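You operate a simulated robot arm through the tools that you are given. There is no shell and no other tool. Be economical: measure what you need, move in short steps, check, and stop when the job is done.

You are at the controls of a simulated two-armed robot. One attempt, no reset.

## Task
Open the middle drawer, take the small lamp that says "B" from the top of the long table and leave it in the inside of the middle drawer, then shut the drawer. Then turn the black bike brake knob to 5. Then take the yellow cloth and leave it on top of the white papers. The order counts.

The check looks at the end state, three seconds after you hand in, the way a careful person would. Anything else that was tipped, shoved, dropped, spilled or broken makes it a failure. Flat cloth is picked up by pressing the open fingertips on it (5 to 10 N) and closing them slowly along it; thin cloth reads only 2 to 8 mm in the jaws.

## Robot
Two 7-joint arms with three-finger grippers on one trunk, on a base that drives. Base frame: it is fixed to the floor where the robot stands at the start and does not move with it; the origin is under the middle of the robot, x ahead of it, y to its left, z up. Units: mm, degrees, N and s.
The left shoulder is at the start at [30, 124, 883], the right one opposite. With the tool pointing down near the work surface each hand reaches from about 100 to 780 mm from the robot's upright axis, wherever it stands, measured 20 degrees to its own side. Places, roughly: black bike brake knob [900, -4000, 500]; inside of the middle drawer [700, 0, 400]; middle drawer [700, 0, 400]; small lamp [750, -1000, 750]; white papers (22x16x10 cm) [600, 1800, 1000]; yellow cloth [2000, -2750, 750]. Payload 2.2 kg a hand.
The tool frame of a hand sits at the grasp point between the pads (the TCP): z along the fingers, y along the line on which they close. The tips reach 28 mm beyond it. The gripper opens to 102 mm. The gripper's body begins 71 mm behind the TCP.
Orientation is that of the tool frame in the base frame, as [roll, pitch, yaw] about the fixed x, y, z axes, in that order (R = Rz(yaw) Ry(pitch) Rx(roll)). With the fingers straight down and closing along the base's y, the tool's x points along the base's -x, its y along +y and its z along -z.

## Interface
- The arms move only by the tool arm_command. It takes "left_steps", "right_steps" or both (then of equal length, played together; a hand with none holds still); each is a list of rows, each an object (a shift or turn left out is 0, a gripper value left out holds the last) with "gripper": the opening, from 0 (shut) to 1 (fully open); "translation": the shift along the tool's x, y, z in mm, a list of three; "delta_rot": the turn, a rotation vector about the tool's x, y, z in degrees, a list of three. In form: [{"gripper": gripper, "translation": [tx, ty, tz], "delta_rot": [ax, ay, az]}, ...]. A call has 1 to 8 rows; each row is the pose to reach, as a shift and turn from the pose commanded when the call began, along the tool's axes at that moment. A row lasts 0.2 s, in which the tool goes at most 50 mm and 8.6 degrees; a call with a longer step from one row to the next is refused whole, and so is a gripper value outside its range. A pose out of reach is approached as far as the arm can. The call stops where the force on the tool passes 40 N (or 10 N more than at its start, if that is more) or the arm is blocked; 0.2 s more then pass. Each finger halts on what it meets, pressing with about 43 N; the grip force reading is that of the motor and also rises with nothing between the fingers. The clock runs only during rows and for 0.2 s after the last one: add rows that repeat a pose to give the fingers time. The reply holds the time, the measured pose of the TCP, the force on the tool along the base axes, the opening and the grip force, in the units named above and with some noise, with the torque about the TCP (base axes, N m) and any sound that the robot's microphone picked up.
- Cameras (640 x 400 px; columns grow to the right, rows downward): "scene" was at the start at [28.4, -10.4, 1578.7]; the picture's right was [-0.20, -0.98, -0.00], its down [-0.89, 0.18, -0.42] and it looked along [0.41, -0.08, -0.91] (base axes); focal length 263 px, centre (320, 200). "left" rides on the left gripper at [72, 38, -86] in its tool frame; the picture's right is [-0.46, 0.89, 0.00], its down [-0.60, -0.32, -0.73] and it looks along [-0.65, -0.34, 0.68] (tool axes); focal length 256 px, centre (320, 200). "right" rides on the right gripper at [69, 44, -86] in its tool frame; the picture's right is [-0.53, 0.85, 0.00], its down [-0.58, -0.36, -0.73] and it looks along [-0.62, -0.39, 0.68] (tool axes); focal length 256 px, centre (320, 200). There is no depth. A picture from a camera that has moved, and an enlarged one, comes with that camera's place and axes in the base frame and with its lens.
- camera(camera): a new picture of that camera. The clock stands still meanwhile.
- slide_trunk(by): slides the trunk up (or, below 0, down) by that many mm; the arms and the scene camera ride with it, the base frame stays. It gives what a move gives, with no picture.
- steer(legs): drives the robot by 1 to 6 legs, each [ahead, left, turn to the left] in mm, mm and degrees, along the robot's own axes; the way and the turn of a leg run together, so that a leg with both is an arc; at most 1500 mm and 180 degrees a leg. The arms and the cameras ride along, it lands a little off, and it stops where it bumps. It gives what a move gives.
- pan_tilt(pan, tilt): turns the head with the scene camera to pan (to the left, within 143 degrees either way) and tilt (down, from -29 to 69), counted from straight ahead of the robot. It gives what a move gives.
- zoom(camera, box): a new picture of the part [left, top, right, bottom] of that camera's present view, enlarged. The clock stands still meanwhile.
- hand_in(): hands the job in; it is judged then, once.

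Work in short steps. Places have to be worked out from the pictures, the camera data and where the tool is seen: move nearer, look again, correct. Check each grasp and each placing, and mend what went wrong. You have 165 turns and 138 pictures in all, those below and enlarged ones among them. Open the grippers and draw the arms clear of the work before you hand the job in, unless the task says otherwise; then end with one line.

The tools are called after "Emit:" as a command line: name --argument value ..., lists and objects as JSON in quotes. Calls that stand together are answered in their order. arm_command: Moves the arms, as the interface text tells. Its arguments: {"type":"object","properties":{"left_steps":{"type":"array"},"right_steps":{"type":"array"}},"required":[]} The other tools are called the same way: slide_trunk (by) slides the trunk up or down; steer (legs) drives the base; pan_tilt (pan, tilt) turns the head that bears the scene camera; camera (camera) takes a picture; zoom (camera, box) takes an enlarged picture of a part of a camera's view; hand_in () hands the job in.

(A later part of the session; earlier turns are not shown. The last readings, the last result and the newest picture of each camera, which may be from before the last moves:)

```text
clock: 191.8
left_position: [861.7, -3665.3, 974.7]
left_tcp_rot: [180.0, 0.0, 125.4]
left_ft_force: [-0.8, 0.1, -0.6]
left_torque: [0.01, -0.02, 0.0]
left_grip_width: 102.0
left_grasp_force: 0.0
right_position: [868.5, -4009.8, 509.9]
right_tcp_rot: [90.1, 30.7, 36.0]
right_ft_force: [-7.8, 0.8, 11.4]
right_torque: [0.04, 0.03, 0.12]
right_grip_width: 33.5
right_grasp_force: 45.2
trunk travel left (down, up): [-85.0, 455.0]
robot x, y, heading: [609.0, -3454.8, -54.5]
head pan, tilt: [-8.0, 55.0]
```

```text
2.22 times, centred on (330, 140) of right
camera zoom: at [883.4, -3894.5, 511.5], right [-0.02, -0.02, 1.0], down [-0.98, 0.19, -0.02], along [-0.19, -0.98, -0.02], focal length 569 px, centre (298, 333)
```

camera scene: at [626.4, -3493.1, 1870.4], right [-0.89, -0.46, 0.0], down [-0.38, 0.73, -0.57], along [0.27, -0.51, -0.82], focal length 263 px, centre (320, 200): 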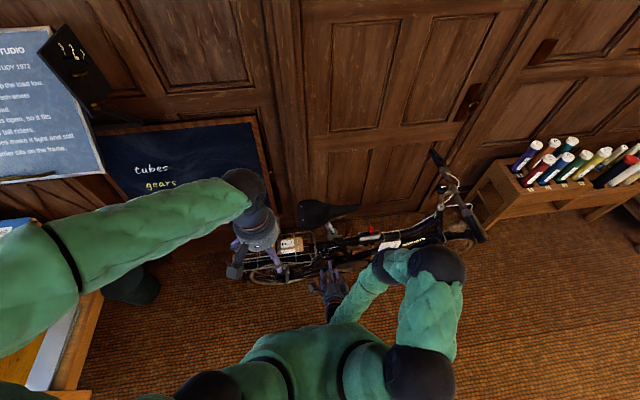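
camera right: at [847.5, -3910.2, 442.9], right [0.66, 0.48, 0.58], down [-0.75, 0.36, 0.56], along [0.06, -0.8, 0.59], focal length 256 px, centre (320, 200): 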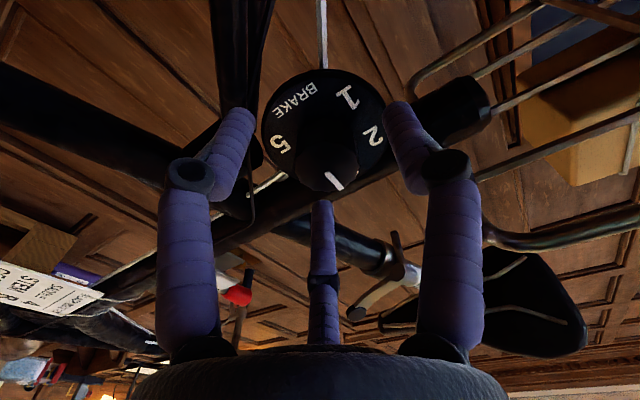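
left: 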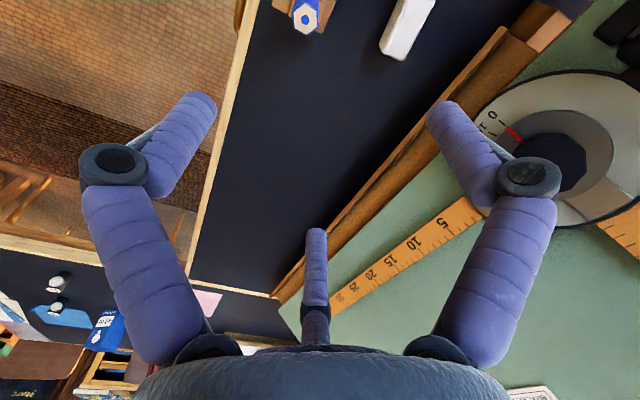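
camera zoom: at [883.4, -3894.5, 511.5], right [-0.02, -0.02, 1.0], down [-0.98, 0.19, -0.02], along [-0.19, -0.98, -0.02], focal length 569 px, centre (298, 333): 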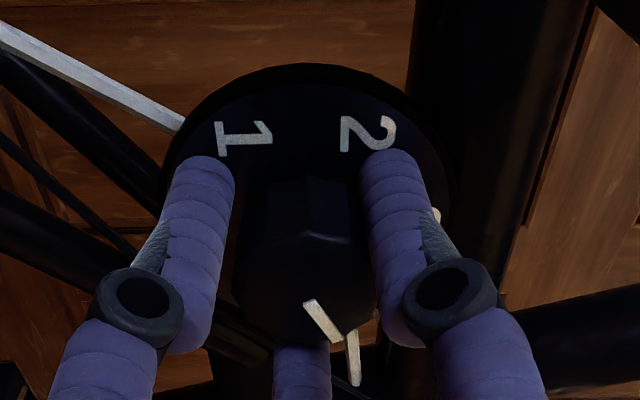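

The knob turns with the hand. Continue +64° (total 120°).

Emit:
arm_command --right_steps '[{"delta_rot": [0, 0, 8]}, {"delta_rot": [0, 0, 16]}, {"delta_rot": [0, 0, 24]}, {"delta_rot": [0, 0, 32]}, {"delta_rot": [0, 0, 40]}, {"delta_rot": [0, 0, 48]}, {"delta_rot": [0, 0, 56]}, {"delta_rot": [0, 0, 63]}]'

Emit:
zoom --camera "right" --box '[220, 50, 440, 230]'

```text
clock: 193.6
left_position: [861.1, -3665.8, 975.5]
left_tcp_rot: [180.0, 0.0, 125.4]
left_ft_force: [-0.3, 0.3, -0.1]
left_torque: [-0.04, 0.0, 0.02]
left_grip_width: 102.3
left_grasp_force: 0.0
right_position: [867.2, -4010.8, 512.9]
right_tcp_rot: [89.7, -32.2, 35.9]
right_ft_force: [-7.4, 4.9, 28.7]
right_torque: [-0.58, -0.18, 0.18]
right_grip_width: 31.8
right_grasp_force: 35.7
trunk travel left (down, up): [-85.0, 455.0]
robot x, y, heading: [612.7, -3452.8, -54.4]
head pan, tilt: [-8.0, 55.0]
```

```text
2.22 times, centred on (330, 140) of right
camera zoom: at [844.9, -3922.1, 584.3], right [-0.73, -0.53, 0.43], down [-0.66, 0.42, -0.62], along [0.15, -0.74, -0.66], focal length 569 px, centre (298, 333)
```

zoom: 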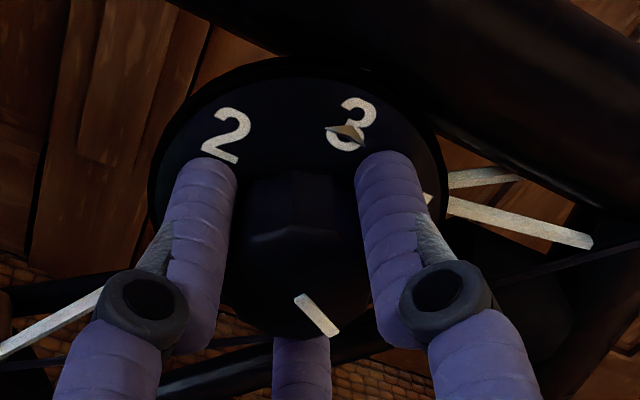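

Rotation done. Release, back away 60 mm and inspect the pointer.

Emit:
arm_command --right_steps '[{"gripper": 0.5}, {"gripper": 0.68}, {"gripper": 0.68}, {"gripper": 0.68, "translation": [0, 0, -30]}, {"gripper": 0.68, "translation": [0, 0, -70]}]'

Emit:
zoom --camera "right" --box '[250, 20, 400, 160]'

```text
clock: 194.8
left_position: [862.0, -3665.7, 975.0]
left_tcp_rot: [180.0, -0.1, 125.5]
left_ft_force: [0.1, 0.7, -0.5]
left_torque: [-0.02, -0.01, 0.01]
left_grip_width: 102.0
left_grasp_force: 0.2
right_position: [825.6, -3954.1, 511.2]
right_tcp_rot: [90.1, -32.2, 35.8]
right_ft_force: [-0.2, 0.0, 0.4]
right_torque: [0.04, 0.04, 0.01]
right_grip_width: 69.3
right_grasp_force: 0.0
trunk travel left (down, up): [-85.0, 455.0]
robot x, y, heading: [611.2, -3456.4, -54.6]
head pan, tilt: [-8.0, 55.0]
```

```text
2.86 times, centred on (325, 90) of right
camera zoom: at [804.8, -3865.6, 583.2], right [-0.73, -0.53, 0.43], down [-0.67, 0.42, -0.61], along [0.14, -0.74, -0.66], focal length 731 px, centre (306, 514)
```

zoom: 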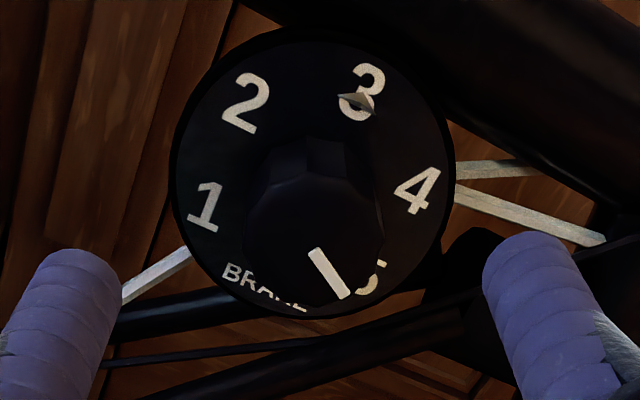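

Metric check: numbers are at 60° spacing, 5 at −30° and the pointer at ≈−29° — it's on 5. Back off, raise the trunk and turn the hand back to tool-down.

Emit:
steer --legs '[[-200, 0, 0]]'

Emit:
slide_trunk --by 350

Emit:
arm_command --right_steps '[{"delta_rot": [0, 0, -8.5]}, {"delta_rot": [0, 0, -17]}, {"delta_rot": [0, 0, -25.5]}, {"delta_rot": [0, 0, -34]}, {"delta_rot": [0, 0, -42.5]}, {"delta_rot": [0, 0, -51]}, {"delta_rot": [0, 0, -59.5]}, {"delta_rot": [0, 0, -68]}]'

Emit:
arm_command --right_steps '[{"delta_rot": [0, 0, -8.5]}, {"delta_rot": [0, 0, -17]}, {"delta_rot": [0, 0, -25.5]}, {"delta_rot": [0, 0, -34]}, {"delta_rot": [0, 0, -42.5]}, {"delta_rot": [0, 0, -51]}]'

Emit:
arm_command --right_steps '[{"delta_rot": [0, 8.5, 0], "translation": [0, 0, -15]}, {"delta_rot": [0, 17, 0], "translation": [0, 0, -30]}, {"delta_rot": [0, 25.5, 0], "translation": [0, 0, -45]}, {"delta_rot": [0, 34, 0], "translation": [0, 0, -60]}, {"delta_rot": [0, 42.5, 0], "translation": [0, 0, -75]}, {"delta_rot": [0, 51, 0], "translation": [0, 0, -90]}, {"delta_rot": [0, 59.5, 0], "translation": [0, 0, -105]}, {"delta_rot": [0, 68, 0], "translation": [0, 0, -120]}]'

Emit:
arm_command --right_steps '[{"delta_rot": [0, 8, 0]}, {"delta_rot": [0, 15, 0]}, {"delta_rot": [0, 20, 0]}]'

```text
clock: 196.3
left_position: [746.9, -3503.8, 975.2]
left_tcp_rot: [-180.0, 0.1, 125.6]
left_ft_force: [0.0, -0.5, 0.3]
left_torque: [0.0, -0.02, 0.02]
left_grip_width: 101.9
left_grasp_force: 0.1
right_position: [711.2, -3792.1, 510.2]
right_tcp_rot: [90.3, -32.2, 35.8]
right_ft_force: [-0.3, 0.7, -0.5]
right_torque: [0.03, 0.01, 0.02]
right_grip_width: 69.4
right_grasp_force: 0.0
trunk travel left (down, up): [-85.0, 455.0]
robot x, y, heading: [494.7, -3290.9, -54.3]
head pan, tilt: [-8.0, 55.0]
```

```text
clock: 199.8
left_position: [746.5, -3505.4, 1325.8]
left_tcp_rot: [-179.9, 0.0, 125.6]
left_ft_force: [-0.8, -0.7, 0.7]
left_torque: [0.03, 0.0, 0.01]
left_grip_width: 102.2
left_grasp_force: 0.1
right_position: [712.1, -3792.9, 859.5]
right_tcp_rot: [90.3, -32.2, 35.9]
right_ft_force: [-0.8, -0.3, -0.3]
right_torque: [-0.01, 0.02, -0.01]
right_grip_width: 69.4
right_grasp_force: 0.0
trunk travel left (down, up): [-435.0, 105.0]
robot x, y, heading: [489.1, -3296.2, -54.2]
head pan, tilt: [-8.0, 55.0]
```

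```text
clock: 201.6
left_position: [746.8, -3504.6, 1324.7]
left_tcp_rot: [180.0, 0.0, 125.5]
left_ft_force: [0.1, 0.5, -0.2]
left_torque: [0.03, 0.0, -0.02]
left_grip_width: 102.3
left_grasp_force: 0.1
right_position: [711.6, -3793.2, 859.7]
right_tcp_rot: [90.2, 35.9, 36.1]
right_ft_force: [-0.5, 0.6, -0.2]
right_torque: [-0.01, -0.02, 0.0]
right_grip_width: 69.4
right_grasp_force: 0.1
trunk travel left (down, up): [-435.0, 105.0]
robot x, y, heading: [493.4, -3289.7, -54.1]
head pan, tilt: [-8.0, 55.0]
```

```text
clock: 203.0
left_position: [746.4, -3504.7, 1324.1]
left_tcp_rot: [-180.0, -0.1, 125.4]
left_ft_force: [-0.1, 0.8, 0.2]
left_torque: [0.02, 0.03, 0.0]
left_grip_width: 102.1
left_grasp_force: 0.0
right_position: [711.4, -3792.2, 859.2]
right_tcp_rot: [94.9, 87.0, 40.8]
right_ft_force: [1.0, -0.2, 0.5]
right_torque: [-0.03, 0.01, -0.04]
right_grip_width: 69.5
right_grasp_force: 0.1
trunk travel left (down, up): [-435.0, 105.0]
robot x, y, heading: [495.4, -3291.3, -54.7]
head pan, tilt: [-8.0, 55.0]
```

```text
clock: 204.8
left_position: [747.0, -3505.2, 1326.1]
left_tcp_rot: [180.0, 0.0, 125.5]
left_ft_force: [0.1, -0.3, 0.0]
left_torque: [0.02, 0.0, -0.02]
left_grip_width: 101.9
left_grasp_force: 0.1
right_position: [641.0, -3695.7, 861.1]
right_tcp_rot: [176.6, 21.6, 124.7]
right_ft_force: [-0.5, 0.4, -0.2]
right_torque: [0.01, -0.01, -0.01]
right_grip_width: 69.4
right_grasp_force: 0.0
trunk travel left (down, up): [-435.0, 105.0]
robot x, y, heading: [495.4, -3290.2, -54.4]
head pan, tilt: [-8.0, 55.0]
```

```text
clock: 205.6
left_position: [747.1, -3504.4, 1325.3]
left_tcp_rot: [180.0, -0.1, 125.5]
left_ft_force: [1.4, 0.1, -0.3]
left_torque: [0.0, -0.01, 0.01]
left_grip_width: 102.2
left_grasp_force: 0.0
right_position: [640.2, -3694.5, 859.2]
right_tcp_rot: [176.6, 1.6, 125.8]
right_ft_force: [-0.6, 0.0, -0.4]
right_torque: [-0.03, 0.01, -0.01]
right_grip_width: 69.3
right_grasp_force: 0.0
trunk travel left (down, up): [-435.0, 105.0]
robot x, y, heading: [495.1, -3292.9, -54.5]
head pan, tilt: [-8.0, 55.0]
```

Turn to face the shelf unit (heading ~36°) and look.

Emit:
steer --legs '[[0, 0, 88]]'

Emit:
pan_tilt --pan -10 --tilt 40

Emit:
camera --camera "scene"

```text
clock: 209.7
left_position: [718.5, -3051.7, 1324.3]
left_tcp_rot: [-179.9, 0.0, -147.3]
left_ft_force: [-0.2, 1.3, 1.0]
left_torque: [0.0, -0.03, 0.01]
left_grip_width: 102.1
left_grasp_force: 0.1
right_position: [903.4, -3167.0, 860.6]
right_tcp_rot: [176.8, 1.8, -147.1]
right_ft_force: [0.4, -0.1, -0.2]
right_torque: [-0.02, -0.01, -0.02]
right_grip_width: 69.7
right_grasp_force: 0.1
trunk travel left (down, up): [-435.0, 105.0]
robot x, y, heading: [494.7, -3294.6, 32.8]
head pan, tilt: [-8.0, 55.0]
```

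```text
clock: 210.4
left_position: [719.1, -3051.4, 1324.8]
left_tcp_rot: [-180.0, 0.0, -147.4]
left_ft_force: [-0.8, 0.4, -0.4]
left_torque: [0.02, -0.01, -0.02]
left_grip_width: 102.0
left_grasp_force: 0.1
right_position: [904.8, -3168.0, 859.8]
right_tcp_rot: [176.8, 1.6, -147.1]
right_ft_force: [0.0, 0.1, -0.6]
right_torque: [0.01, 0.02, -0.01]
right_grip_width: 69.4
right_grasp_force: 0.1
trunk travel left (down, up): [-435.0, 105.0]
robot x, y, heading: [497.3, -3296.1, 33.1]
head pan, tilt: [-10.0, 40.0]
```

```text
57 pictures are left
camera scene: at [547.4, -3274.1, 1921.0], right [0.39, -0.92, 0.0], down [-0.59, -0.25, -0.77], along [0.71, 0.3, -0.64], focal length 263 px, centre (320, 200)
```

scene: 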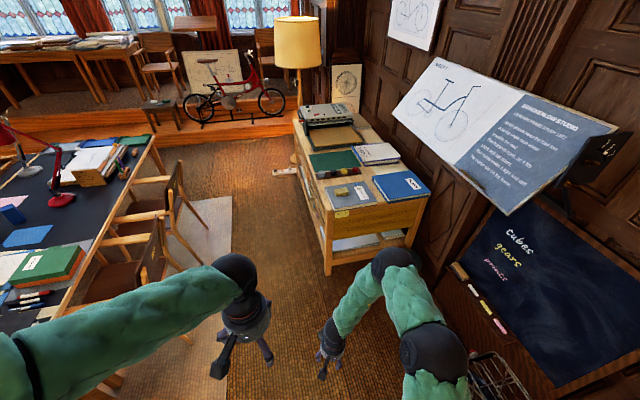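

Zoom on the yellow item.

Emit:
zoom --camera "scene" --box '[290, 130, 450, 240]'

```text
3.64 times, centred on (370, 185) of scene
camera zoom: at [547.4, -3274.1, 1921.0], right [0.39, -0.92, 0.0], down [-0.59, -0.25, -0.77], along [0.71, 0.3, -0.64], focal length 956 px, centre (138, 254)
```

zoom: 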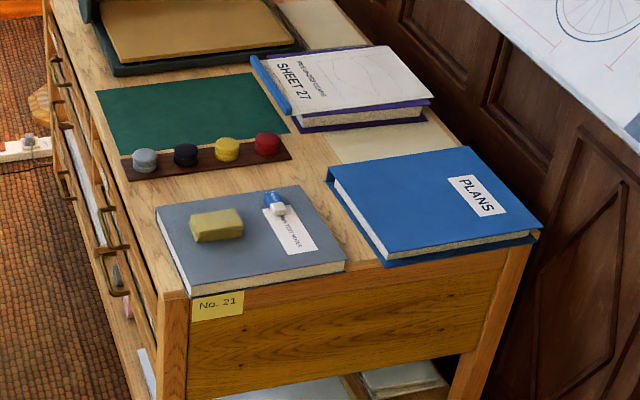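

It's a small folded yellow cloth on the grey book (≈(1928,-2852)). I'll stand in front of the shelf's long side facing the wall, so the elbow stays over free floor.

Emit:
steer --legs '[[757, 72, 0], [757, 72, 0], [0, 0, -87]]'

Emit:
pan_tilt --pan -8 --tilt 55

Emit:
camera --camera "scene"

```text
clock: 222.0
left_position: [1952.7, -2567.0, 1324.9]
left_tcp_rot: [180.0, 0.0, 125.8]
left_ft_force: [-0.1, 0.2, 0.6]
left_torque: [0.0, -0.02, -0.04]
left_grip_width: 101.9
left_grasp_force: 0.0
right_position: [1847.8, -2758.5, 859.4]
right_tcp_rot: [176.9, 1.7, 126.1]
right_ft_force: [0.1, 0.3, 0.3]
right_torque: [0.02, 0.02, -0.02]
right_grip_width: 69.3
right_grasp_force: 0.0
trunk travel left (down, up): [-435.0, 105.0]
robot x, y, heading: [1702.6, -2357.7, -54.1]
head pan, tilt: [-10.0, 40.0]
```

```text
clock: 222.8
left_position: [1954.6, -2566.3, 1325.3]
left_tcp_rot: [179.9, 0.0, 125.8]
left_ft_force: [-0.6, -0.9, 0.3]
left_torque: [0.02, 0.04, -0.02]
left_grip_width: 102.0
left_grasp_force: 0.0
right_position: [1849.2, -2758.7, 858.1]
right_tcp_rot: [176.8, 1.7, 126.1]
right_ft_force: [-0.3, 0.0, -0.2]
right_torque: [0.01, 0.02, -0.01]
right_grip_width: 69.4
right_grasp_force: 0.2
trunk travel left (down, up): [-435.0, 105.0]
robot x, y, heading: [1699.5, -2354.9, -53.8]
head pan, tilt: [-8.0, 55.0]
```

```text
55 pictures are left
camera scene: at [1716.3, -2395.0, 1900.5], right [-0.88, -0.47, 0.0], down [-0.38, 0.72, -0.57], along [0.27, -0.51, -0.82], focal length 263 px, centre (320, 200)
```

scene: 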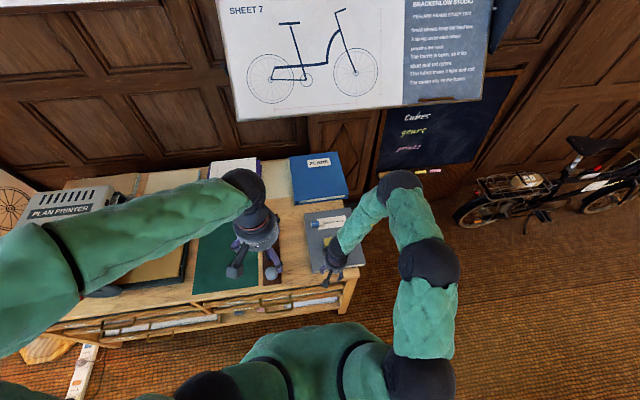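

See the cloth from the right hand camera.

Emit:
camera --camera "right"

Emit:
zoom --camera "scene" --box '[270, 180, 390, 290]'

```text
54 pictures are left
camera right: at [1837.8, -2679.4, 945.3], right [1.0, 0.07, 0.06], down [0.0, -0.69, 0.73], along [0.09, -0.72, -0.68], focal length 256 px, centre (320, 200)
```

right: 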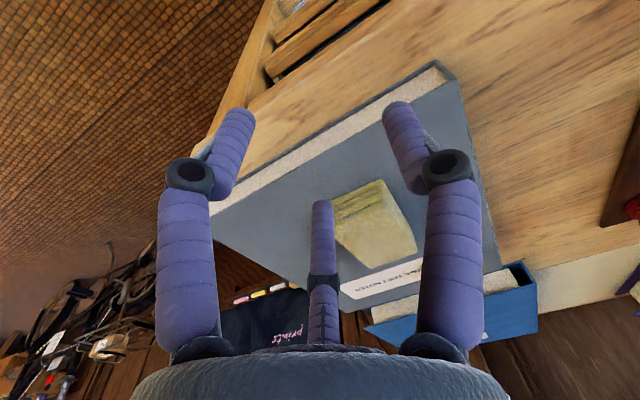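

```text
3.64 times, centred on (330, 235) of scene
camera zoom: at [1716.3, -2395.0, 1900.5], right [-0.88, -0.47, 0.0], down [-0.38, 0.72, -0.57], along [0.27, -0.51, -0.82], focal length 956 px, centre (284, 73)
```

zoom: 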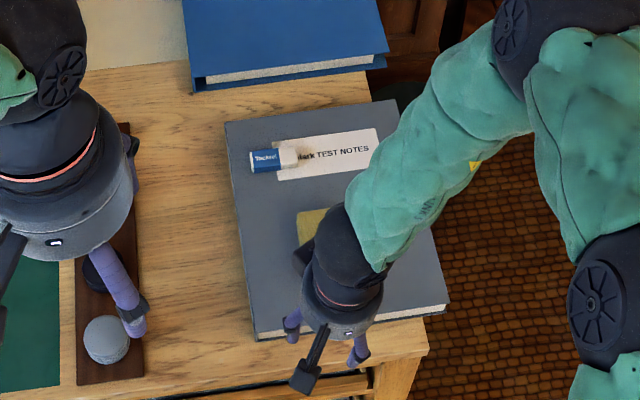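

The cloth is a folded bundle ≈50×100 mm centred ≈(1914,-2872), its short side along my closing direction. Level the hand, open, move above.

Emit:
arm_command --right_steps '[{"translation": [-42, -5, 0], "delta_rot": [3.2, 1.7, 0], "gripper": 0.9}, {"translation": [-85, -9, 0], "delta_rot": [3.2, 1.7, 0], "gripper": 0.9}, {"translation": [-128, -14, 0], "delta_rot": [3.2, 1.7, 0], "gripper": 0.9}]'

Emit:
camera --camera "right"

```text
clock: 223.6
left_position: [1954.4, -2568.8, 1324.5]
left_tcp_rot: [180.0, -0.1, 125.9]
left_ft_force: [0.6, -0.7, -1.1]
left_torque: [0.0, 0.04, 0.03]
left_grip_width: 102.0
left_grasp_force: 0.1
right_position: [1912.5, -2870.9, 862.8]
right_tcp_rot: [-179.9, -0.1, 126.1]
right_ft_force: [-0.7, -0.6, 0.5]
right_torque: [0.01, 0.01, 0.03]
right_grip_width: 91.7
right_grasp_force: 0.1
trunk travel left (down, up): [-435.0, 105.0]
robot x, y, heading: [1701.1, -2360.2, -54.2]
head pan, tilt: [-8.0, 55.0]
```

```text
52 pictures are left
camera right: at [1907.0, -2790.3, 947.0], right [1.0, 0.07, 0.0], down [0.05, -0.68, 0.73], along [0.05, -0.73, -0.68], focal length 256 px, centre (320, 200)
```

right: 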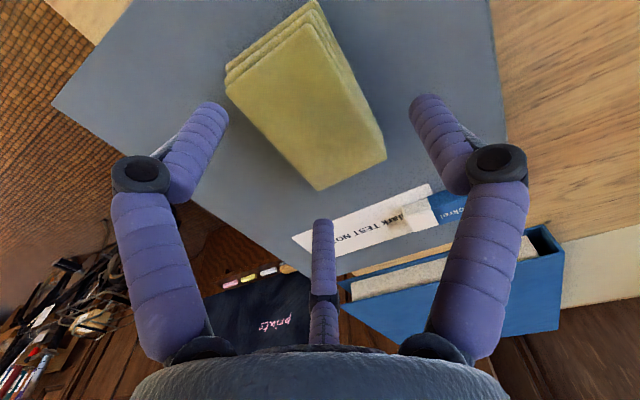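

Clearly a 3-layer folded cloth, aligned with my closing direction. Descend straddling it, stopping at light contact with the book.

Emit:
arm_command --right_steps '[{"translation": [8, -2, 20]}, {"translation": [8, -2, 36]}, {"translation": [8, -2, 44]}]'

Emit:
camera --camera "right"

```text
clock: 224.2
left_position: [1952.5, -2565.0, 1325.0]
left_tcp_rot: [180.0, 0.0, 125.6]
left_ft_force: [-0.2, 0.1, -0.7]
left_torque: [0.01, 0.0, 0.01]
left_grip_width: 102.0
left_grasp_force: 0.1
right_position: [1906.7, -2866.1, 830.5]
right_tcp_rot: [-179.7, 0.2, 125.9]
right_ft_force: [-5.7, 9.9, 30.0]
right_torque: [-0.13, 0.89, -0.48]
right_grip_width: 103.0
right_grasp_force: 7.8
trunk travel left (down, up): [-435.0, 105.0]
robot x, y, heading: [1702.1, -2359.4, -54.5]
head pan, tilt: [-8.0, 55.0]
stopped in row 3 (right hand): the force on the tool passed its limit at 55 N (the readings are from after the stop); the commanded pose is now the measured one
```

```text
51 pictures are left
camera right: at [1900.5, -2785.3, 915.7], right [1.0, 0.06, 0.0], down [0.05, -0.68, 0.73], along [0.04, -0.73, -0.68], focal length 256 px, centre (320, 200)
```

right: 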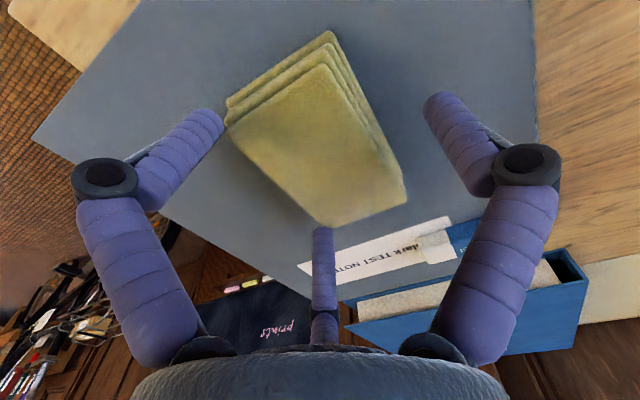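

Tips rest on the book (z≈802). Lift 3 mm to relieve the force, then close slowly across the bundle.

Emit:
arm_command --right_steps '[{"translation": [0, -3, -3], "gripper": 0.9}, {"translation": [0, -3, -3], "gripper": 0.8}, {"translation": [0, -3, -3], "gripper": 0.7}, {"translation": [0, -3, -3], "gripper": 0.6}, {"translation": [0, -3, -3], "gripper": 0.5}, {"translation": [0, -3, -3], "gripper": 0.45}]'

Emit:
camera --camera "right"

```text
clock: 225.4
left_position: [1952.0, -2561.5, 1327.0]
left_tcp_rot: [-179.9, 0.2, 125.6]
left_ft_force: [1.1, 0.9, -0.2]
left_torque: [-0.04, 0.0, 0.0]
left_grip_width: 102.3
left_grasp_force: 0.0
right_position: [1903.7, -2868.2, 838.9]
right_tcp_rot: [-179.5, 0.6, 125.9]
right_ft_force: [-7.9, 14.1, 48.5]
right_torque: [0.66, 1.8, -0.39]
right_grip_width: 87.1
right_grasp_force: 26.8
trunk travel left (down, up): [-435.0, 105.0]
robot x, y, heading: [1705.4, -2359.3, -54.2]
head pan, tilt: [-8.0, 55.0]
stopped in row 5 (right hand): the force on the tool passed its limit at 52 N (the readings are from after the stop); the commanded pose is now the measured one
```

```text
50 pictures are left
camera right: at [1898.6, -2786.7, 923.0], right [1.0, 0.06, 0.0], down [0.04, -0.67, 0.74], along [0.05, -0.74, -0.67], focal length 256 px, centre (320, 200)
```

right: 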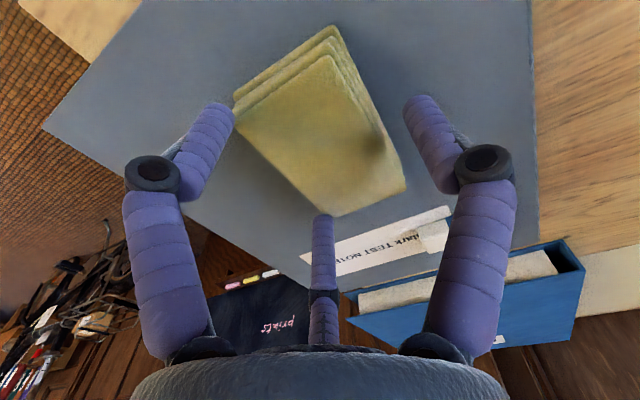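

The tips seem to be pressing the book while closing. Lift to z≈846 to free them and look again.

Emit:
arm_command --right_steps '[{"translation": [0, 0, -4], "gripper": 0.85}, {"translation": [0, 0, -8], "gripper": 0.85}]'

Emit:
camera --camera "right"

Emit:
camera --camera "scene"

```text
clock: 226.0
left_position: [1954.4, -2568.0, 1325.2]
left_tcp_rot: [-180.0, 0.0, 125.9]
left_ft_force: [-0.9, 0.3, -0.3]
left_torque: [0.01, -0.02, 0.0]
left_grip_width: 102.2
left_grasp_force: 0.0
right_position: [1904.8, -2869.6, 841.2]
right_tcp_rot: [-179.9, 0.1, 126.0]
right_ft_force: [-0.3, 0.0, -0.2]
right_torque: [-0.01, -0.01, -0.01]
right_grip_width: 86.7
right_grasp_force: 0.1
trunk travel left (down, up): [-435.0, 105.0]
robot x, y, heading: [1701.5, -2357.3, -54.4]
head pan, tilt: [-8.0, 55.0]
```

```text
49 pictures are left
camera right: at [1899.2, -2788.7, 925.5], right [1.0, 0.07, 0.0], down [0.04, -0.68, 0.74], along [0.05, -0.73, -0.68], focal length 256 px, centre (320, 200)
```

right: 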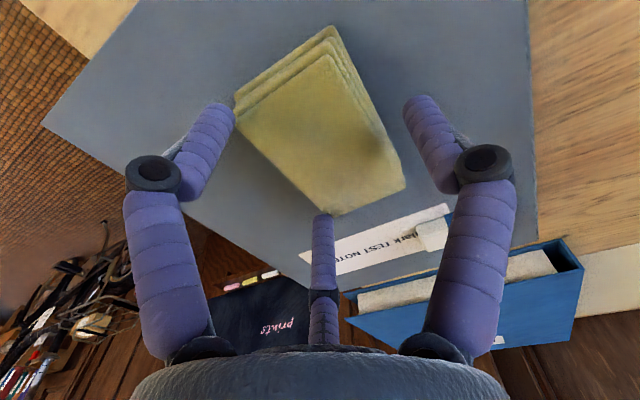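

```text
48 pictures are left
camera scene: at [1716.2, -2394.6, 1900.2], right [-0.88, -0.47, 0.0], down [-0.38, 0.72, -0.57], along [0.27, -0.51, -0.82], focal length 263 px, centre (320, 200)
```

scene: 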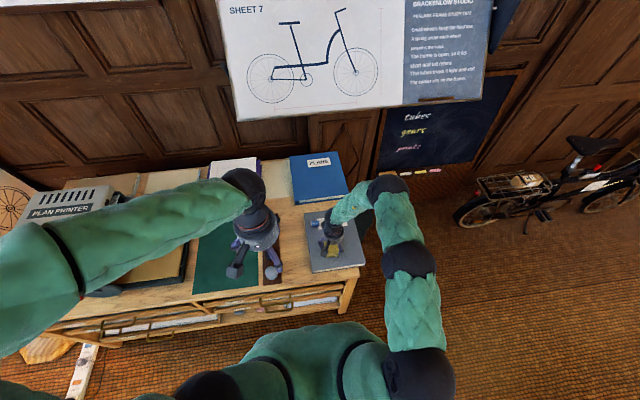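

Review of evidence (handle/knob contacts, pictures): the fingers really close along the camera's image-right direction and the tips reach ≈46 mm past the TCP. So I rotate the hand −27° about its z to align with the cloth's short side and recentre.

Emit:
arm_command --right_steps '[{"translation": [-2, 1, -8], "delta_rot": [0, 0, -7]}, {"translation": [-4, 2, -8], "delta_rot": [0, 0, -14]}, {"translation": [-6, 3, -8], "delta_rot": [0, 0, -21]}, {"translation": [-7, 3, -8], "delta_rot": [0, 0, -27]}]'

Emit:
camera --camera "right"

```text
clock: 227.0
left_position: [1954.1, -2568.3, 1324.3]
left_tcp_rot: [-179.9, -0.1, 125.8]
left_ft_force: [-0.5, 0.5, -0.4]
left_torque: [0.0, 0.01, 0.0]
left_grip_width: 101.9
left_grasp_force: 0.0
right_position: [1911.5, -2873.7, 849.4]
right_tcp_rot: [-179.6, 0.1, 153.1]
right_ft_force: [0.1, 0.7, -0.5]
right_torque: [0.01, -0.01, 0.0]
right_grip_width: 86.6
right_grasp_force: 0.0
trunk travel left (down, up): [-435.0, 105.0]
robot x, y, heading: [1702.0, -2356.8, -54.0]
head pan, tilt: [-8.0, 55.0]
```

```text
47 pictures are left
camera right: at [1869.7, -2804.0, 934.1], right [0.86, 0.51, 0.0], down [0.35, -0.58, 0.73], along [0.37, -0.63, -0.68], focal length 256 px, centre (320, 200)
```

right: 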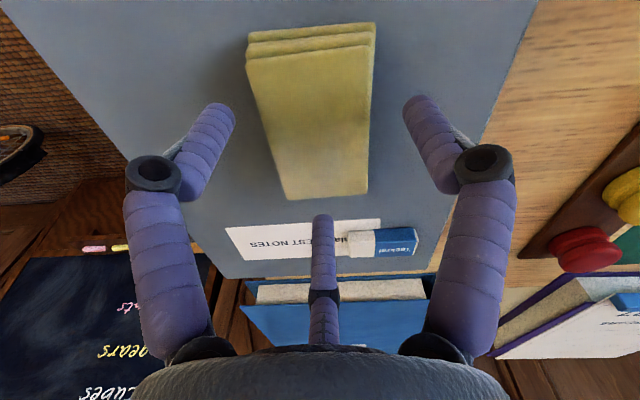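

Now the cloth lies square between the fingers. Descend 13 mm, then close slowly.

Emit:
arm_command --right_steps '[{"translation": [0, -2, 5]}, {"translation": [0, -2, 9]}, {"translation": [0, -2, 12]}]'

Emit:
arm_command --right_steps '[{"gripper": 0.75}, {"gripper": 0.65}, {"gripper": 0.55}, {"gripper": 0.45}, {"gripper": 0.35}, {"gripper": 0.25}]'

Emit:
camera --camera "right"

```text
clock: 227.8
left_position: [1953.2, -2568.3, 1324.3]
left_tcp_rot: [180.0, -0.1, 125.8]
left_ft_force: [0.0, 0.6, -0.2]
left_torque: [-0.03, -0.01, -0.02]
left_grip_width: 102.0
left_grasp_force: 0.1
right_position: [1909.7, -2875.5, 838.3]
right_tcp_rot: [-179.6, 0.1, 153.0]
right_ft_force: [-0.4, -0.3, 0.2]
right_torque: [-0.01, 0.0, -0.02]
right_grip_width: 86.6
right_grasp_force: 0.1
trunk travel left (down, up): [-435.0, 105.0]
robot x, y, heading: [1702.8, -2358.3, -54.3]
head pan, tilt: [-8.0, 55.0]
```

```text
clock: 229.2
left_position: [1954.8, -2568.4, 1324.3]
left_tcp_rot: [179.9, 0.1, 125.7]
left_ft_force: [-0.7, 0.1, 0.8]
left_torque: [-0.03, 0.02, 0.02]
left_grip_width: 102.2
left_grasp_force: 0.0
right_position: [1910.2, -2876.2, 838.1]
right_tcp_rot: [-179.6, 0.3, 153.0]
right_ft_force: [1.1, -1.0, 4.6]
right_torque: [0.03, -0.03, 0.04]
right_grip_width: 70.2
right_grasp_force: 43.3
trunk travel left (down, up): [-435.0, 105.0]
robot x, y, heading: [1700.6, -2358.7, -54.2]
head pan, tilt: [-8.0, 55.0]
```

```text
46 pictures are left
camera right: at [1868.3, -2806.6, 923.3], right [0.86, 0.51, 0.0], down [0.35, -0.58, 0.74], along [0.37, -0.63, -0.68], focal length 256 px, centre (320, 200)
```

right: 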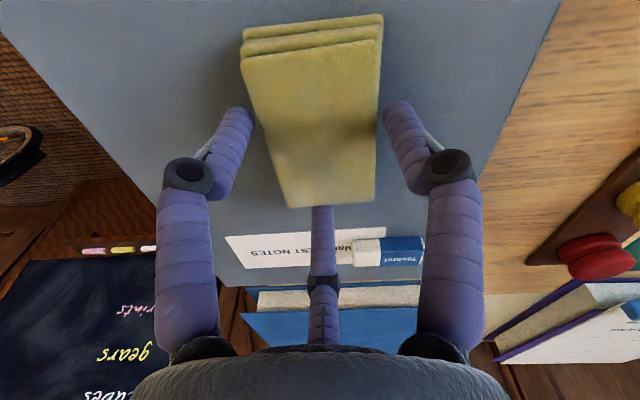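

Gripped at 70 mm with 43 N: fingers hold the bundle by its sides. Lift slowly and check.

Emit:
arm_command --right_steps '[{"translation": [0, 0, -10]}, {"translation": [0, 0, -25]}, {"translation": [0, 0, -45]}, {"translation": [0, 0, -70]}]'

Emit:
camera --camera "right"

```text
clock: 230.2
left_position: [1952.4, -2567.1, 1324.1]
left_tcp_rot: [180.0, 0.1, 125.9]
left_ft_force: [-0.3, 0.9, -0.7]
left_torque: [-0.01, 0.0, -0.03]
left_grip_width: 102.0
left_grasp_force: 0.1
right_position: [1910.9, -2874.7, 907.6]
right_tcp_rot: [-179.6, 0.1, 153.0]
right_ft_force: [0.4, 0.5, 0.1]
right_torque: [-0.03, -0.04, 0.0]
right_grip_width: 69.9
right_grasp_force: 43.4
trunk travel left (down, up): [-435.0, 105.0]
robot x, y, heading: [1704.1, -2359.0, -54.0]
head pan, tilt: [-8.0, 55.0]
```

```text
45 pictures are left
camera right: at [1868.9, -2804.1, 992.9], right [0.86, 0.51, 0.0], down [0.35, -0.58, 0.73], along [0.37, -0.63, -0.68], focal length 256 px, centre (320, 200)
```

right: 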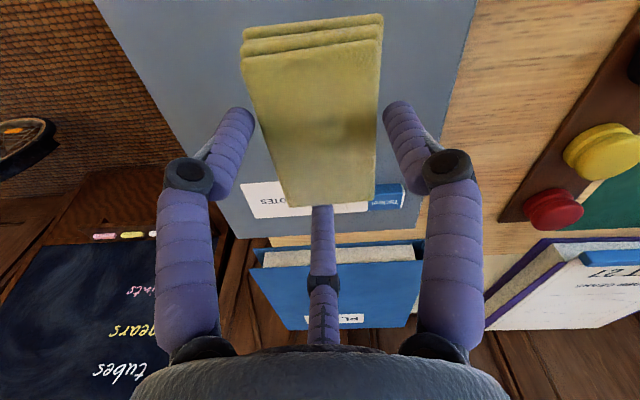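

The bundle is lifted intact. Draw it in toward my body and raise, then drive back the long way: first leg along the corridor.

Emit:
arm_command --right_steps '[{"translation": [0, 0, -30]}, {"translation": [30, 16, -50]}, {"translation": [65, 33, -60]}, {"translation": [100, 50, -70]}, {"translation": [135, 68, -80]}, {"translation": [160, 82, -90]}]'

Emit:
steer --legs '[[0, 0, -90], [1400, 0, 0], [1400, 0, 0]]'

Emit:
camera --camera "scene"

```text
clock: 231.6
left_position: [1953.2, -2566.7, 1324.6]
left_tcp_rot: [179.9, -0.1, 125.8]
left_ft_force: [0.0, -0.3, -0.7]
left_torque: [-0.02, 0.0, 0.02]
left_grip_width: 102.0
left_grasp_force: 0.1
right_position: [1805.7, -2728.6, 995.4]
right_tcp_rot: [-179.7, 0.2, 153.0]
right_ft_force: [0.2, -0.1, 0.0]
right_torque: [-0.05, -0.03, 0.04]
right_grip_width: 69.8
right_grasp_force: 43.0
trunk travel left (down, up): [-435.0, 105.0]
robot x, y, heading: [1704.1, -2359.7, -54.3]
head pan, tilt: [-8.0, 55.0]
```

```text
clock: 249.0
left_position: [-771.3, -4262.8, 1324.3]
left_tcp_rot: [179.9, -0.1, 36.1]
left_ft_force: [0.5, -0.3, -0.1]
left_torque: [0.03, -0.04, -0.01]
left_grip_width: 101.9
left_grasp_force: 0.0
right_position: [-934.4, -4116.9, 996.0]
right_tcp_rot: [-179.6, 0.1, 63.4]
right_ft_force: [-0.7, -0.6, -0.9]
right_torque: [-0.01, 0.01, -0.01]
right_grip_width: 69.2
right_grasp_force: 42.8
trunk travel left (down, up): [-435.0, 105.0]
robot x, y, heading: [-563.6, -4007.6, -143.9]
head pan, tilt: [-8.0, 55.0]
```

```text
44 pictures are left
camera scene: at [-604.2, -4024.7, 1900.4], right [-0.47, 0.88, 0.0], down [0.72, 0.39, -0.57], along [-0.51, -0.27, -0.82], focal length 263 px, centre (320, 200)
```

scene: 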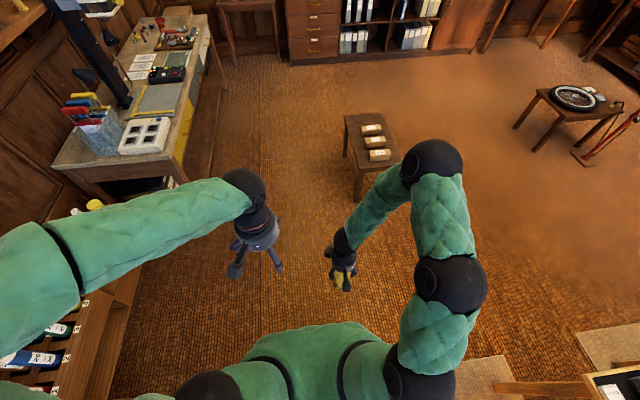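

Good. Continue 560, turn right, drive 2500 past the table end.

Emit:
steer --legs '[[560, 0, 0], [0, 0, -90], [1250, 0, 0], [1250, 0, 0], [0, 0, -90]]'

Emit:
camera --camera "scene"

```text
clock: 271.7
left_position: [-2193.0, -2027.7, 1325.2]
left_tcp_rot: [-179.9, -0.2, -146.9]
left_ft_force: [-0.6, -0.3, -0.4]
left_torque: [-0.01, 0.0, -0.02]
left_grip_width: 101.8
left_grasp_force: 0.0
right_position: [-2038.4, -2183.1, 995.7]
right_tcp_rot: [-179.6, 0.1, -119.7]
right_ft_force: [-0.3, -0.2, -0.5]
right_torque: [0.0, -0.03, -0.01]
right_grip_width: 69.6
right_grasp_force: 43.4
trunk travel left (down, up): [-435.0, 105.0]
robot x, y, heading: [-2416.5, -2267.1, 32.9]
head pan, tilt: [-8.0, 55.0]
```

```text
43 pictures are left
camera scene: at [-2376.6, -2253.6, 1900.4], right [0.42, -0.91, 0.0], down [-0.74, -0.35, -0.57], along [0.52, 0.24, -0.82], focal length 263 px, centre (320, 200)
```

scene: 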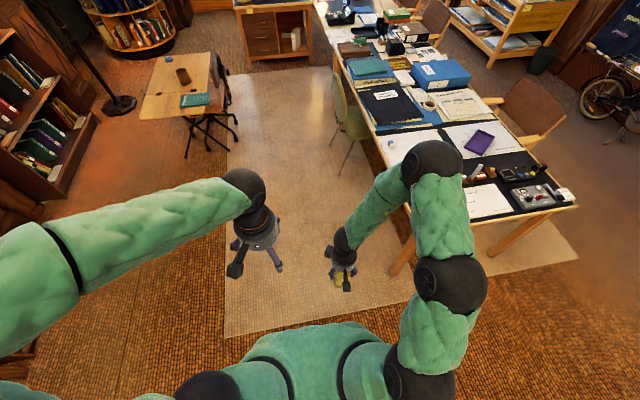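

Path clear at b≈400. Correct heading by +3.2° and drive along, checking midway.

Emit:
steer --legs '[[0, 0, 3.3], [1300, 0, 0]]'

Emit:
steer --legs '[[1500, 0, 0]]'

Emit:
pan_tilt --pan 25 --tilt 35

Emit:
camera --camera "scene"

```text
clock: 278.6
left_position: [-1162.5, -1244.8, 1323.9]
left_tcp_rot: [180.0, -0.1, -143.6]
left_ft_force: [-0.8, -0.6, -1.1]
left_torque: [0.0, 0.02, -0.01]
left_grip_width: 101.9
left_grasp_force: 0.0
right_position: [-999.6, -1391.1, 994.4]
right_tcp_rot: [-179.6, 0.1, -116.5]
right_ft_force: [0.6, -0.5, -0.1]
right_torque: [0.02, -0.02, 0.01]
right_grip_width: 69.7
right_grasp_force: 43.2
trunk travel left (down, up): [-435.0, 105.0]
robot x, y, heading: [-1369.2, -1498.3, 36.4]
head pan, tilt: [-8.0, 55.0]
```

```text
clock: 286.1
left_position: [30.7, -339.9, 1323.7]
left_tcp_rot: [-180.0, -0.1, -142.6]
left_ft_force: [-0.8, 0.6, -0.7]
left_torque: [-0.02, -0.02, 0.0]
left_grip_width: 102.1
left_grasp_force: 0.1
right_position: [195.8, -482.7, 995.8]
right_tcp_rot: [-179.6, 0.1, -115.4]
right_ft_force: [-0.9, 0.1, -0.4]
right_torque: [-0.03, 0.02, 0.01]
right_grip_width: 69.3
right_grasp_force: 43.4
trunk travel left (down, up): [-435.0, 105.0]
robot x, y, heading: [-169.5, -604.3, 37.8]
head pan, tilt: [-8.0, 55.0]
```

```text
clock: 287.0
left_position: [29.4, -341.4, 1325.2]
left_tcp_rot: [179.9, -0.1, -142.7]
left_ft_force: [-0.3, -0.2, 0.1]
left_torque: [-0.02, 0.0, 0.03]
left_grip_width: 102.3
left_grasp_force: 0.0
right_position: [195.8, -483.0, 996.3]
right_tcp_rot: [-179.6, 0.1, -115.5]
right_ft_force: [0.1, 0.5, -0.8]
right_torque: [-0.03, -0.03, 0.02]
right_grip_width: 69.5
right_grasp_force: 43.3
trunk travel left (down, up): [-435.0, 105.0]
robot x, y, heading: [-174.3, -596.1, 37.5]
head pan, tilt: [25.0, 35.0]
```

```text
42 pictures are left
camera scene: at [-156.8, -537.2, 1928.6], right [0.89, -0.46, 0.0], down [-0.27, -0.51, -0.82], along [0.38, 0.73, -0.57], focal length 263 px, centre (320, 200)
```

scene: 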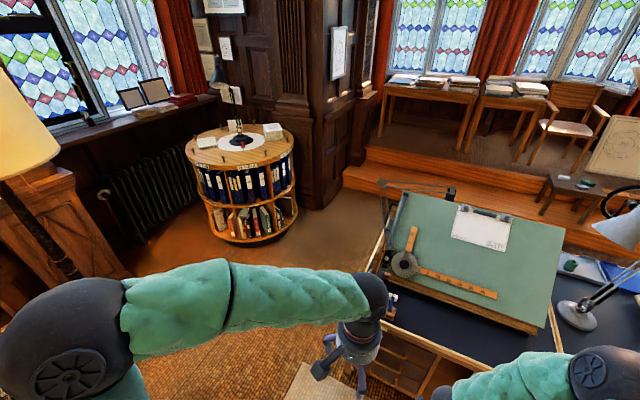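

Zoom on the round bookcase top.

Emit:
zoom --camera "scene" --box '[180, 90, 310, 190]'

```text
4.00 times, centred on (245, 140) of scene
camera zoom: at [-156.8, -537.2, 1928.6], right [0.89, -0.46, 0.0], down [-0.27, -0.51, -0.82], along [0.38, 0.73, -0.57], focal length 1051 px, centre (620, 440)
```

zoom: 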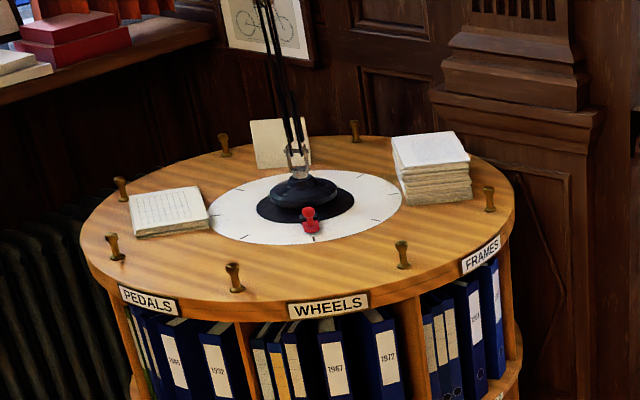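

The tall white stack (right side, ≈(603,1914), top ≈1050) is the target; wall close behind it. I'll approach from ≈(760,1212) with the arm extended. First drive to the open floor.

Emit:
steer --legs '[[0, 0, 52.5], [1480, 60, 0]]'

Emit:
pan_tilt --pan -25 --tilt 35

Emit:
camera --camera "scene"

```text
clock: 296.7
left_position: [-311.4, 1198.9, 1325.1]
left_tcp_rot: [180.0, -0.1, -90.5]
left_ft_force: [-0.4, -1.1, -0.3]
left_torque: [-0.04, -0.01, 0.03]
left_grip_width: 101.9
left_grasp_force: 0.1
right_position: [-98.7, 1242.6, 995.2]
right_tcp_rot: [-179.6, 0.2, -63.2]
right_ft_force: [0.0, -0.4, -0.1]
right_torque: [0.04, 0.0, -0.02]
right_grip_width: 69.4
right_grasp_force: 42.6
trunk travel left (down, up): [-435.0, 105.0]
robot x, y, heading: [-230.1, 883.9, 89.3]
head pan, tilt: [25.0, 35.0]
```

```text
clock: 297.9
left_position: [-312.1, 1199.9, 1325.5]
left_tcp_rot: [-180.0, -0.1, -90.6]
left_ft_force: [0.0, 0.1, 0.5]
left_torque: [0.01, 0.02, 0.03]
left_grip_width: 102.0
left_grasp_force: 0.1
right_position: [-97.9, 1243.3, 995.9]
right_tcp_rot: [-179.6, 0.1, -63.1]
right_ft_force: [-1.7, -0.1, -0.9]
right_torque: [-0.03, 0.0, -0.01]
right_grip_width: 69.5
right_grasp_force: 43.3
trunk travel left (down, up): [-435.0, 105.0]
robot x, y, heading: [-233.9, 880.1, 89.5]
head pan, tilt: [-25.0, 35.0]
```

```text
40 pictures are left
camera scene: at [-196.7, 932.1, 1928.6], right [0.9, -0.43, 0.0], down [-0.25, -0.52, -0.82], along [0.35, 0.74, -0.57], focal length 263 px, centre (320, 200)
```

scene: 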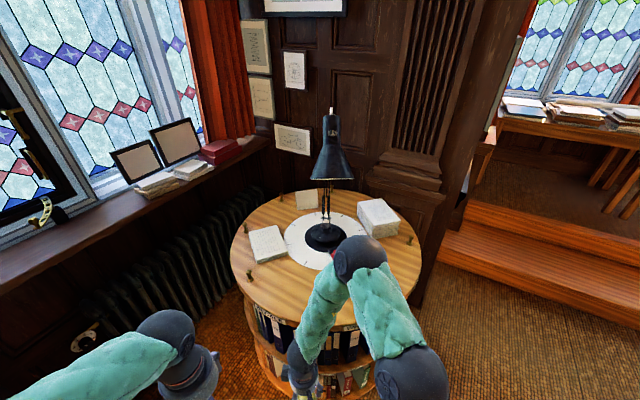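

Refined: stack top centre ≈(563,1806,1088), bookcase centre ≈(250,1840). Raise the trunk fully, go right, forward, then turn to heading ~121°.

Emit:
slide_trunk --by 104

Emit:
steer --legs '[[0, -954, 0], [255, 0, 0], [0, 0, 31]]'

Emit:
pan_tilt --pan -12 --tilt 45

Emit:
camera --camera "scene"

Emit:
camera --camera "right"

```text
clock: 299.3
left_position: [-312.4, 1198.8, 1427.5]
left_tcp_rot: [-179.9, -0.1, -90.6]
left_ft_force: [0.3, 0.0, -0.1]
left_torque: [-0.01, 0.01, 0.01]
left_grip_width: 102.0
left_grasp_force: 0.1
right_position: [-97.3, 1242.2, 1099.3]
right_tcp_rot: [-179.5, 0.1, -63.1]
right_ft_force: [0.0, -0.1, 0.0]
right_torque: [-0.01, 0.02, -0.02]
right_grip_width: 69.3
right_grasp_force: 42.3
trunk travel left (down, up): [-539.0, 1.0]
robot x, y, heading: [-235.0, 876.7, 89.5]
head pan, tilt: [-25.0, 35.0]
```

```text
clock: 307.3
left_position: [490.7, 1366.9, 1428.9]
left_tcp_rot: [180.0, -0.1, -58.9]
left_ft_force: [-0.1, 0.3, 0.3]
left_torque: [0.0, 0.04, 0.02]
left_grip_width: 102.1
left_grasp_force: 0.0
right_position: [649.2, 1516.0, 1099.1]
right_tcp_rot: [-179.7, 0.1, -31.7]
right_ft_force: [0.7, 0.2, -1.6]
right_torque: [-0.01, 0.03, -0.02]
right_grip_width: 69.6
right_grasp_force: 43.0
trunk travel left (down, up): [-539.0, 1.0]
robot x, y, heading: [725.2, 1137.2, 121.3]
head pan, tilt: [-25.0, 35.0]
```

```text
clock: 308.0
left_position: [491.4, 1367.7, 1428.3]
left_tcp_rot: [-180.0, -0.1, -59.0]
left_ft_force: [0.7, 0.0, 1.2]
left_torque: [0.01, -0.01, 0.02]
left_grip_width: 101.9
left_grasp_force: 0.0
right_position: [650.2, 1516.5, 1099.3]
right_tcp_rot: [-179.6, 0.1, -31.7]
right_ft_force: [0.2, 0.8, 0.1]
right_torque: [-0.01, -0.02, -0.02]
right_grip_width: 69.6
right_grasp_force: 42.6
trunk travel left (down, up): [-539.0, 1.0]
robot x, y, heading: [724.8, 1137.9, 121.3]
head pan, tilt: [-12.0, 45.0]
```

```text
39 pictures are left
camera scene: at [712.1, 1190.5, 2017.9], right [0.94, 0.33, 0.0], down [0.23, -0.67, -0.71], along [-0.23, 0.67, -0.71], focal length 263 px, centre (320, 200)
```

scene: 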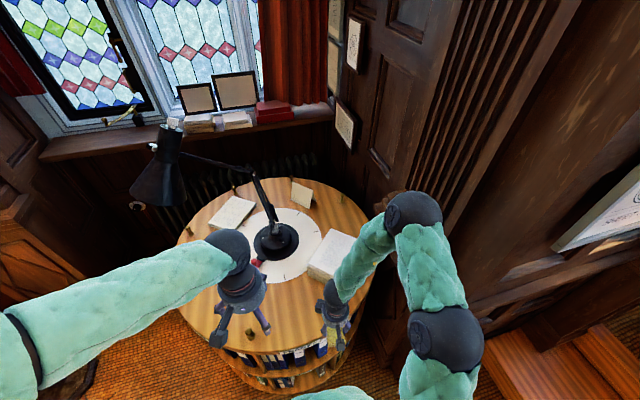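

```text
38 pictures are left
camera right: at [685.6, 1441.1, 1184.6], right [-0.9, -0.44, 0.0], down [-0.3, 0.61, 0.73], along [-0.32, 0.66, -0.68], focal length 256 px, centre (320, 200)
```

right: 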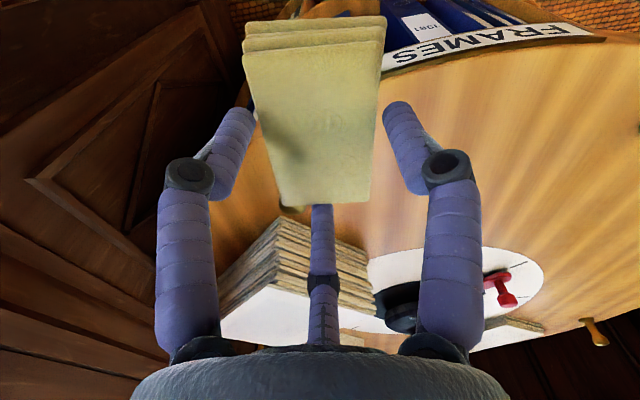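

The right arm's wrist ball might get close to the column. Look with the left hand's camera for clearance.

Emit:
camera --camera "left"

Emit:
pan_tilt --pan -25 --tilt 30

Emit:
camera --camera "scene"

```text
37 pictures are left
camera left: at [495.4, 1287.0, 1513.7], right [-1.0, -0.06, 0.0], down [-0.04, 0.68, 0.73], along [-0.04, 0.73, -0.68], focal length 256 px, centre (320, 200)
```

left: 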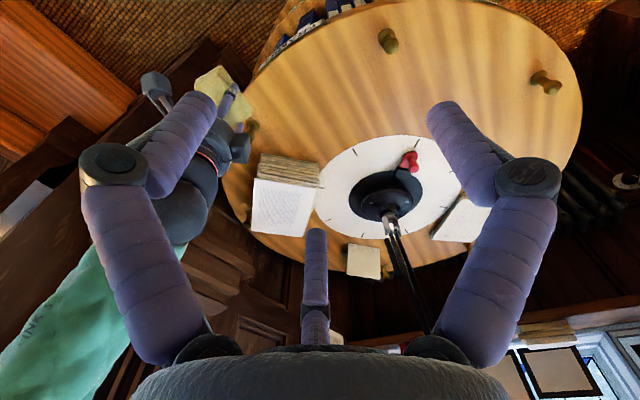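

```text
clock: 308.8
left_position: [489.3, 1367.7, 1429.5]
left_tcp_rot: [179.9, 0.0, -58.9]
left_ft_force: [-0.5, 0.0, -0.9]
left_torque: [0.02, 0.01, 0.0]
left_grip_width: 102.2
left_grasp_force: 0.0
right_position: [650.5, 1516.2, 1099.3]
right_tcp_rot: [-179.6, 0.1, -31.7]
right_ft_force: [0.6, 0.0, 0.4]
right_torque: [0.02, -0.02, -0.01]
right_grip_width: 69.4
right_grasp_force: 43.0
trunk travel left (down, up): [-539.0, 1.0]
robot x, y, heading: [727.3, 1135.2, 121.3]
head pan, tilt: [-25.0, 30.0]
```

```text
36 pictures are left
camera scene: at [729.0, 1203.6, 2040.4], right [0.99, 0.11, 0.0], down [0.05, -0.5, -0.87], along [-0.09, 0.86, -0.5], focal length 263 px, centre (320, 200)
```

scene: 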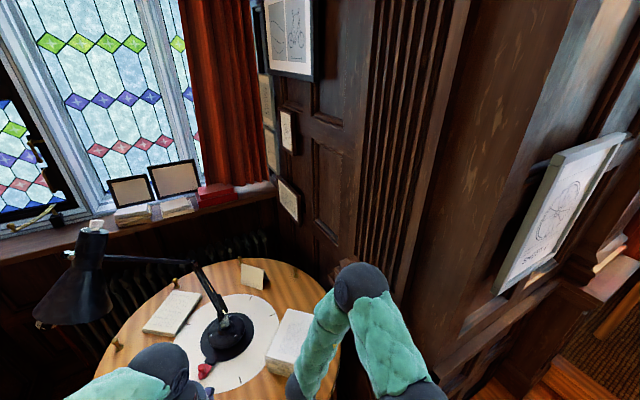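

Clearance behind the stack is tight for the wrist ball. I'll pitch the hand 40° forward about the finger axis — that draws the wrist back toward me (bundle just tilts about the pads).

Emit:
arm_command --right_steps '[{"delta_rot": [4.2, -6.8, 0]}, {"delta_rot": [8.5, -13.6, 0]}, {"delta_rot": [12.7, -20.4, 0]}, {"delta_rot": [17, -27.2, 0]}, {"delta_rot": [21.2, -34, 0]}]'

Emit:
pan_tilt --pan -15 --tilt 45

Emit:
camera --camera "scene"

```text
clock: 310.0
left_position: [489.4, 1367.5, 1428.8]
left_tcp_rot: [-180.0, -0.1, -58.9]
left_ft_force: [-0.5, 0.4, 0.0]
left_torque: [0.01, 0.0, 0.04]
left_grip_width: 101.8
left_grasp_force: 0.0
right_position: [648.9, 1516.0, 1099.8]
right_tcp_rot: [-155.5, 33.4, -24.2]
right_ft_force: [0.7, -0.2, -0.6]
right_torque: [0.0, -0.03, 0.01]
right_grip_width: 69.5
right_grasp_force: 43.4
trunk travel left (down, up): [-539.0, 1.0]
robot x, y, heading: [724.5, 1132.8, 121.4]
head pan, tilt: [-25.0, 30.0]
```

```text
clock: 310.8
left_position: [490.5, 1366.8, 1429.5]
left_tcp_rot: [180.0, -0.2, -58.8]
left_ft_force: [0.1, 0.9, 0.0]
left_torque: [0.02, 0.0, 0.0]
left_grip_width: 102.0
left_grasp_force: 0.1
right_position: [651.1, 1515.5, 1099.6]
right_tcp_rot: [-155.5, 33.1, -24.2]
right_ft_force: [0.1, 0.5, -0.3]
right_torque: [0.03, 0.0, -0.02]
right_grip_width: 69.5
right_grasp_force: 43.3
trunk travel left (down, up): [-539.0, 1.0]
robot x, y, heading: [722.4, 1137.8, 121.3]
head pan, tilt: [-15.0, 45.0]
```

```text
35 pictures are left
camera scene: at [716.2, 1191.7, 2017.9], right [0.96, 0.28, 0.0], down [0.2, -0.68, -0.71], along [-0.2, 0.68, -0.71], focal length 263 px, centre (320, 200)
```

scene: 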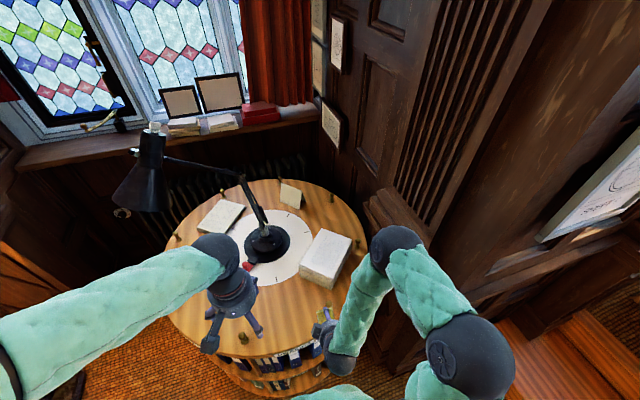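

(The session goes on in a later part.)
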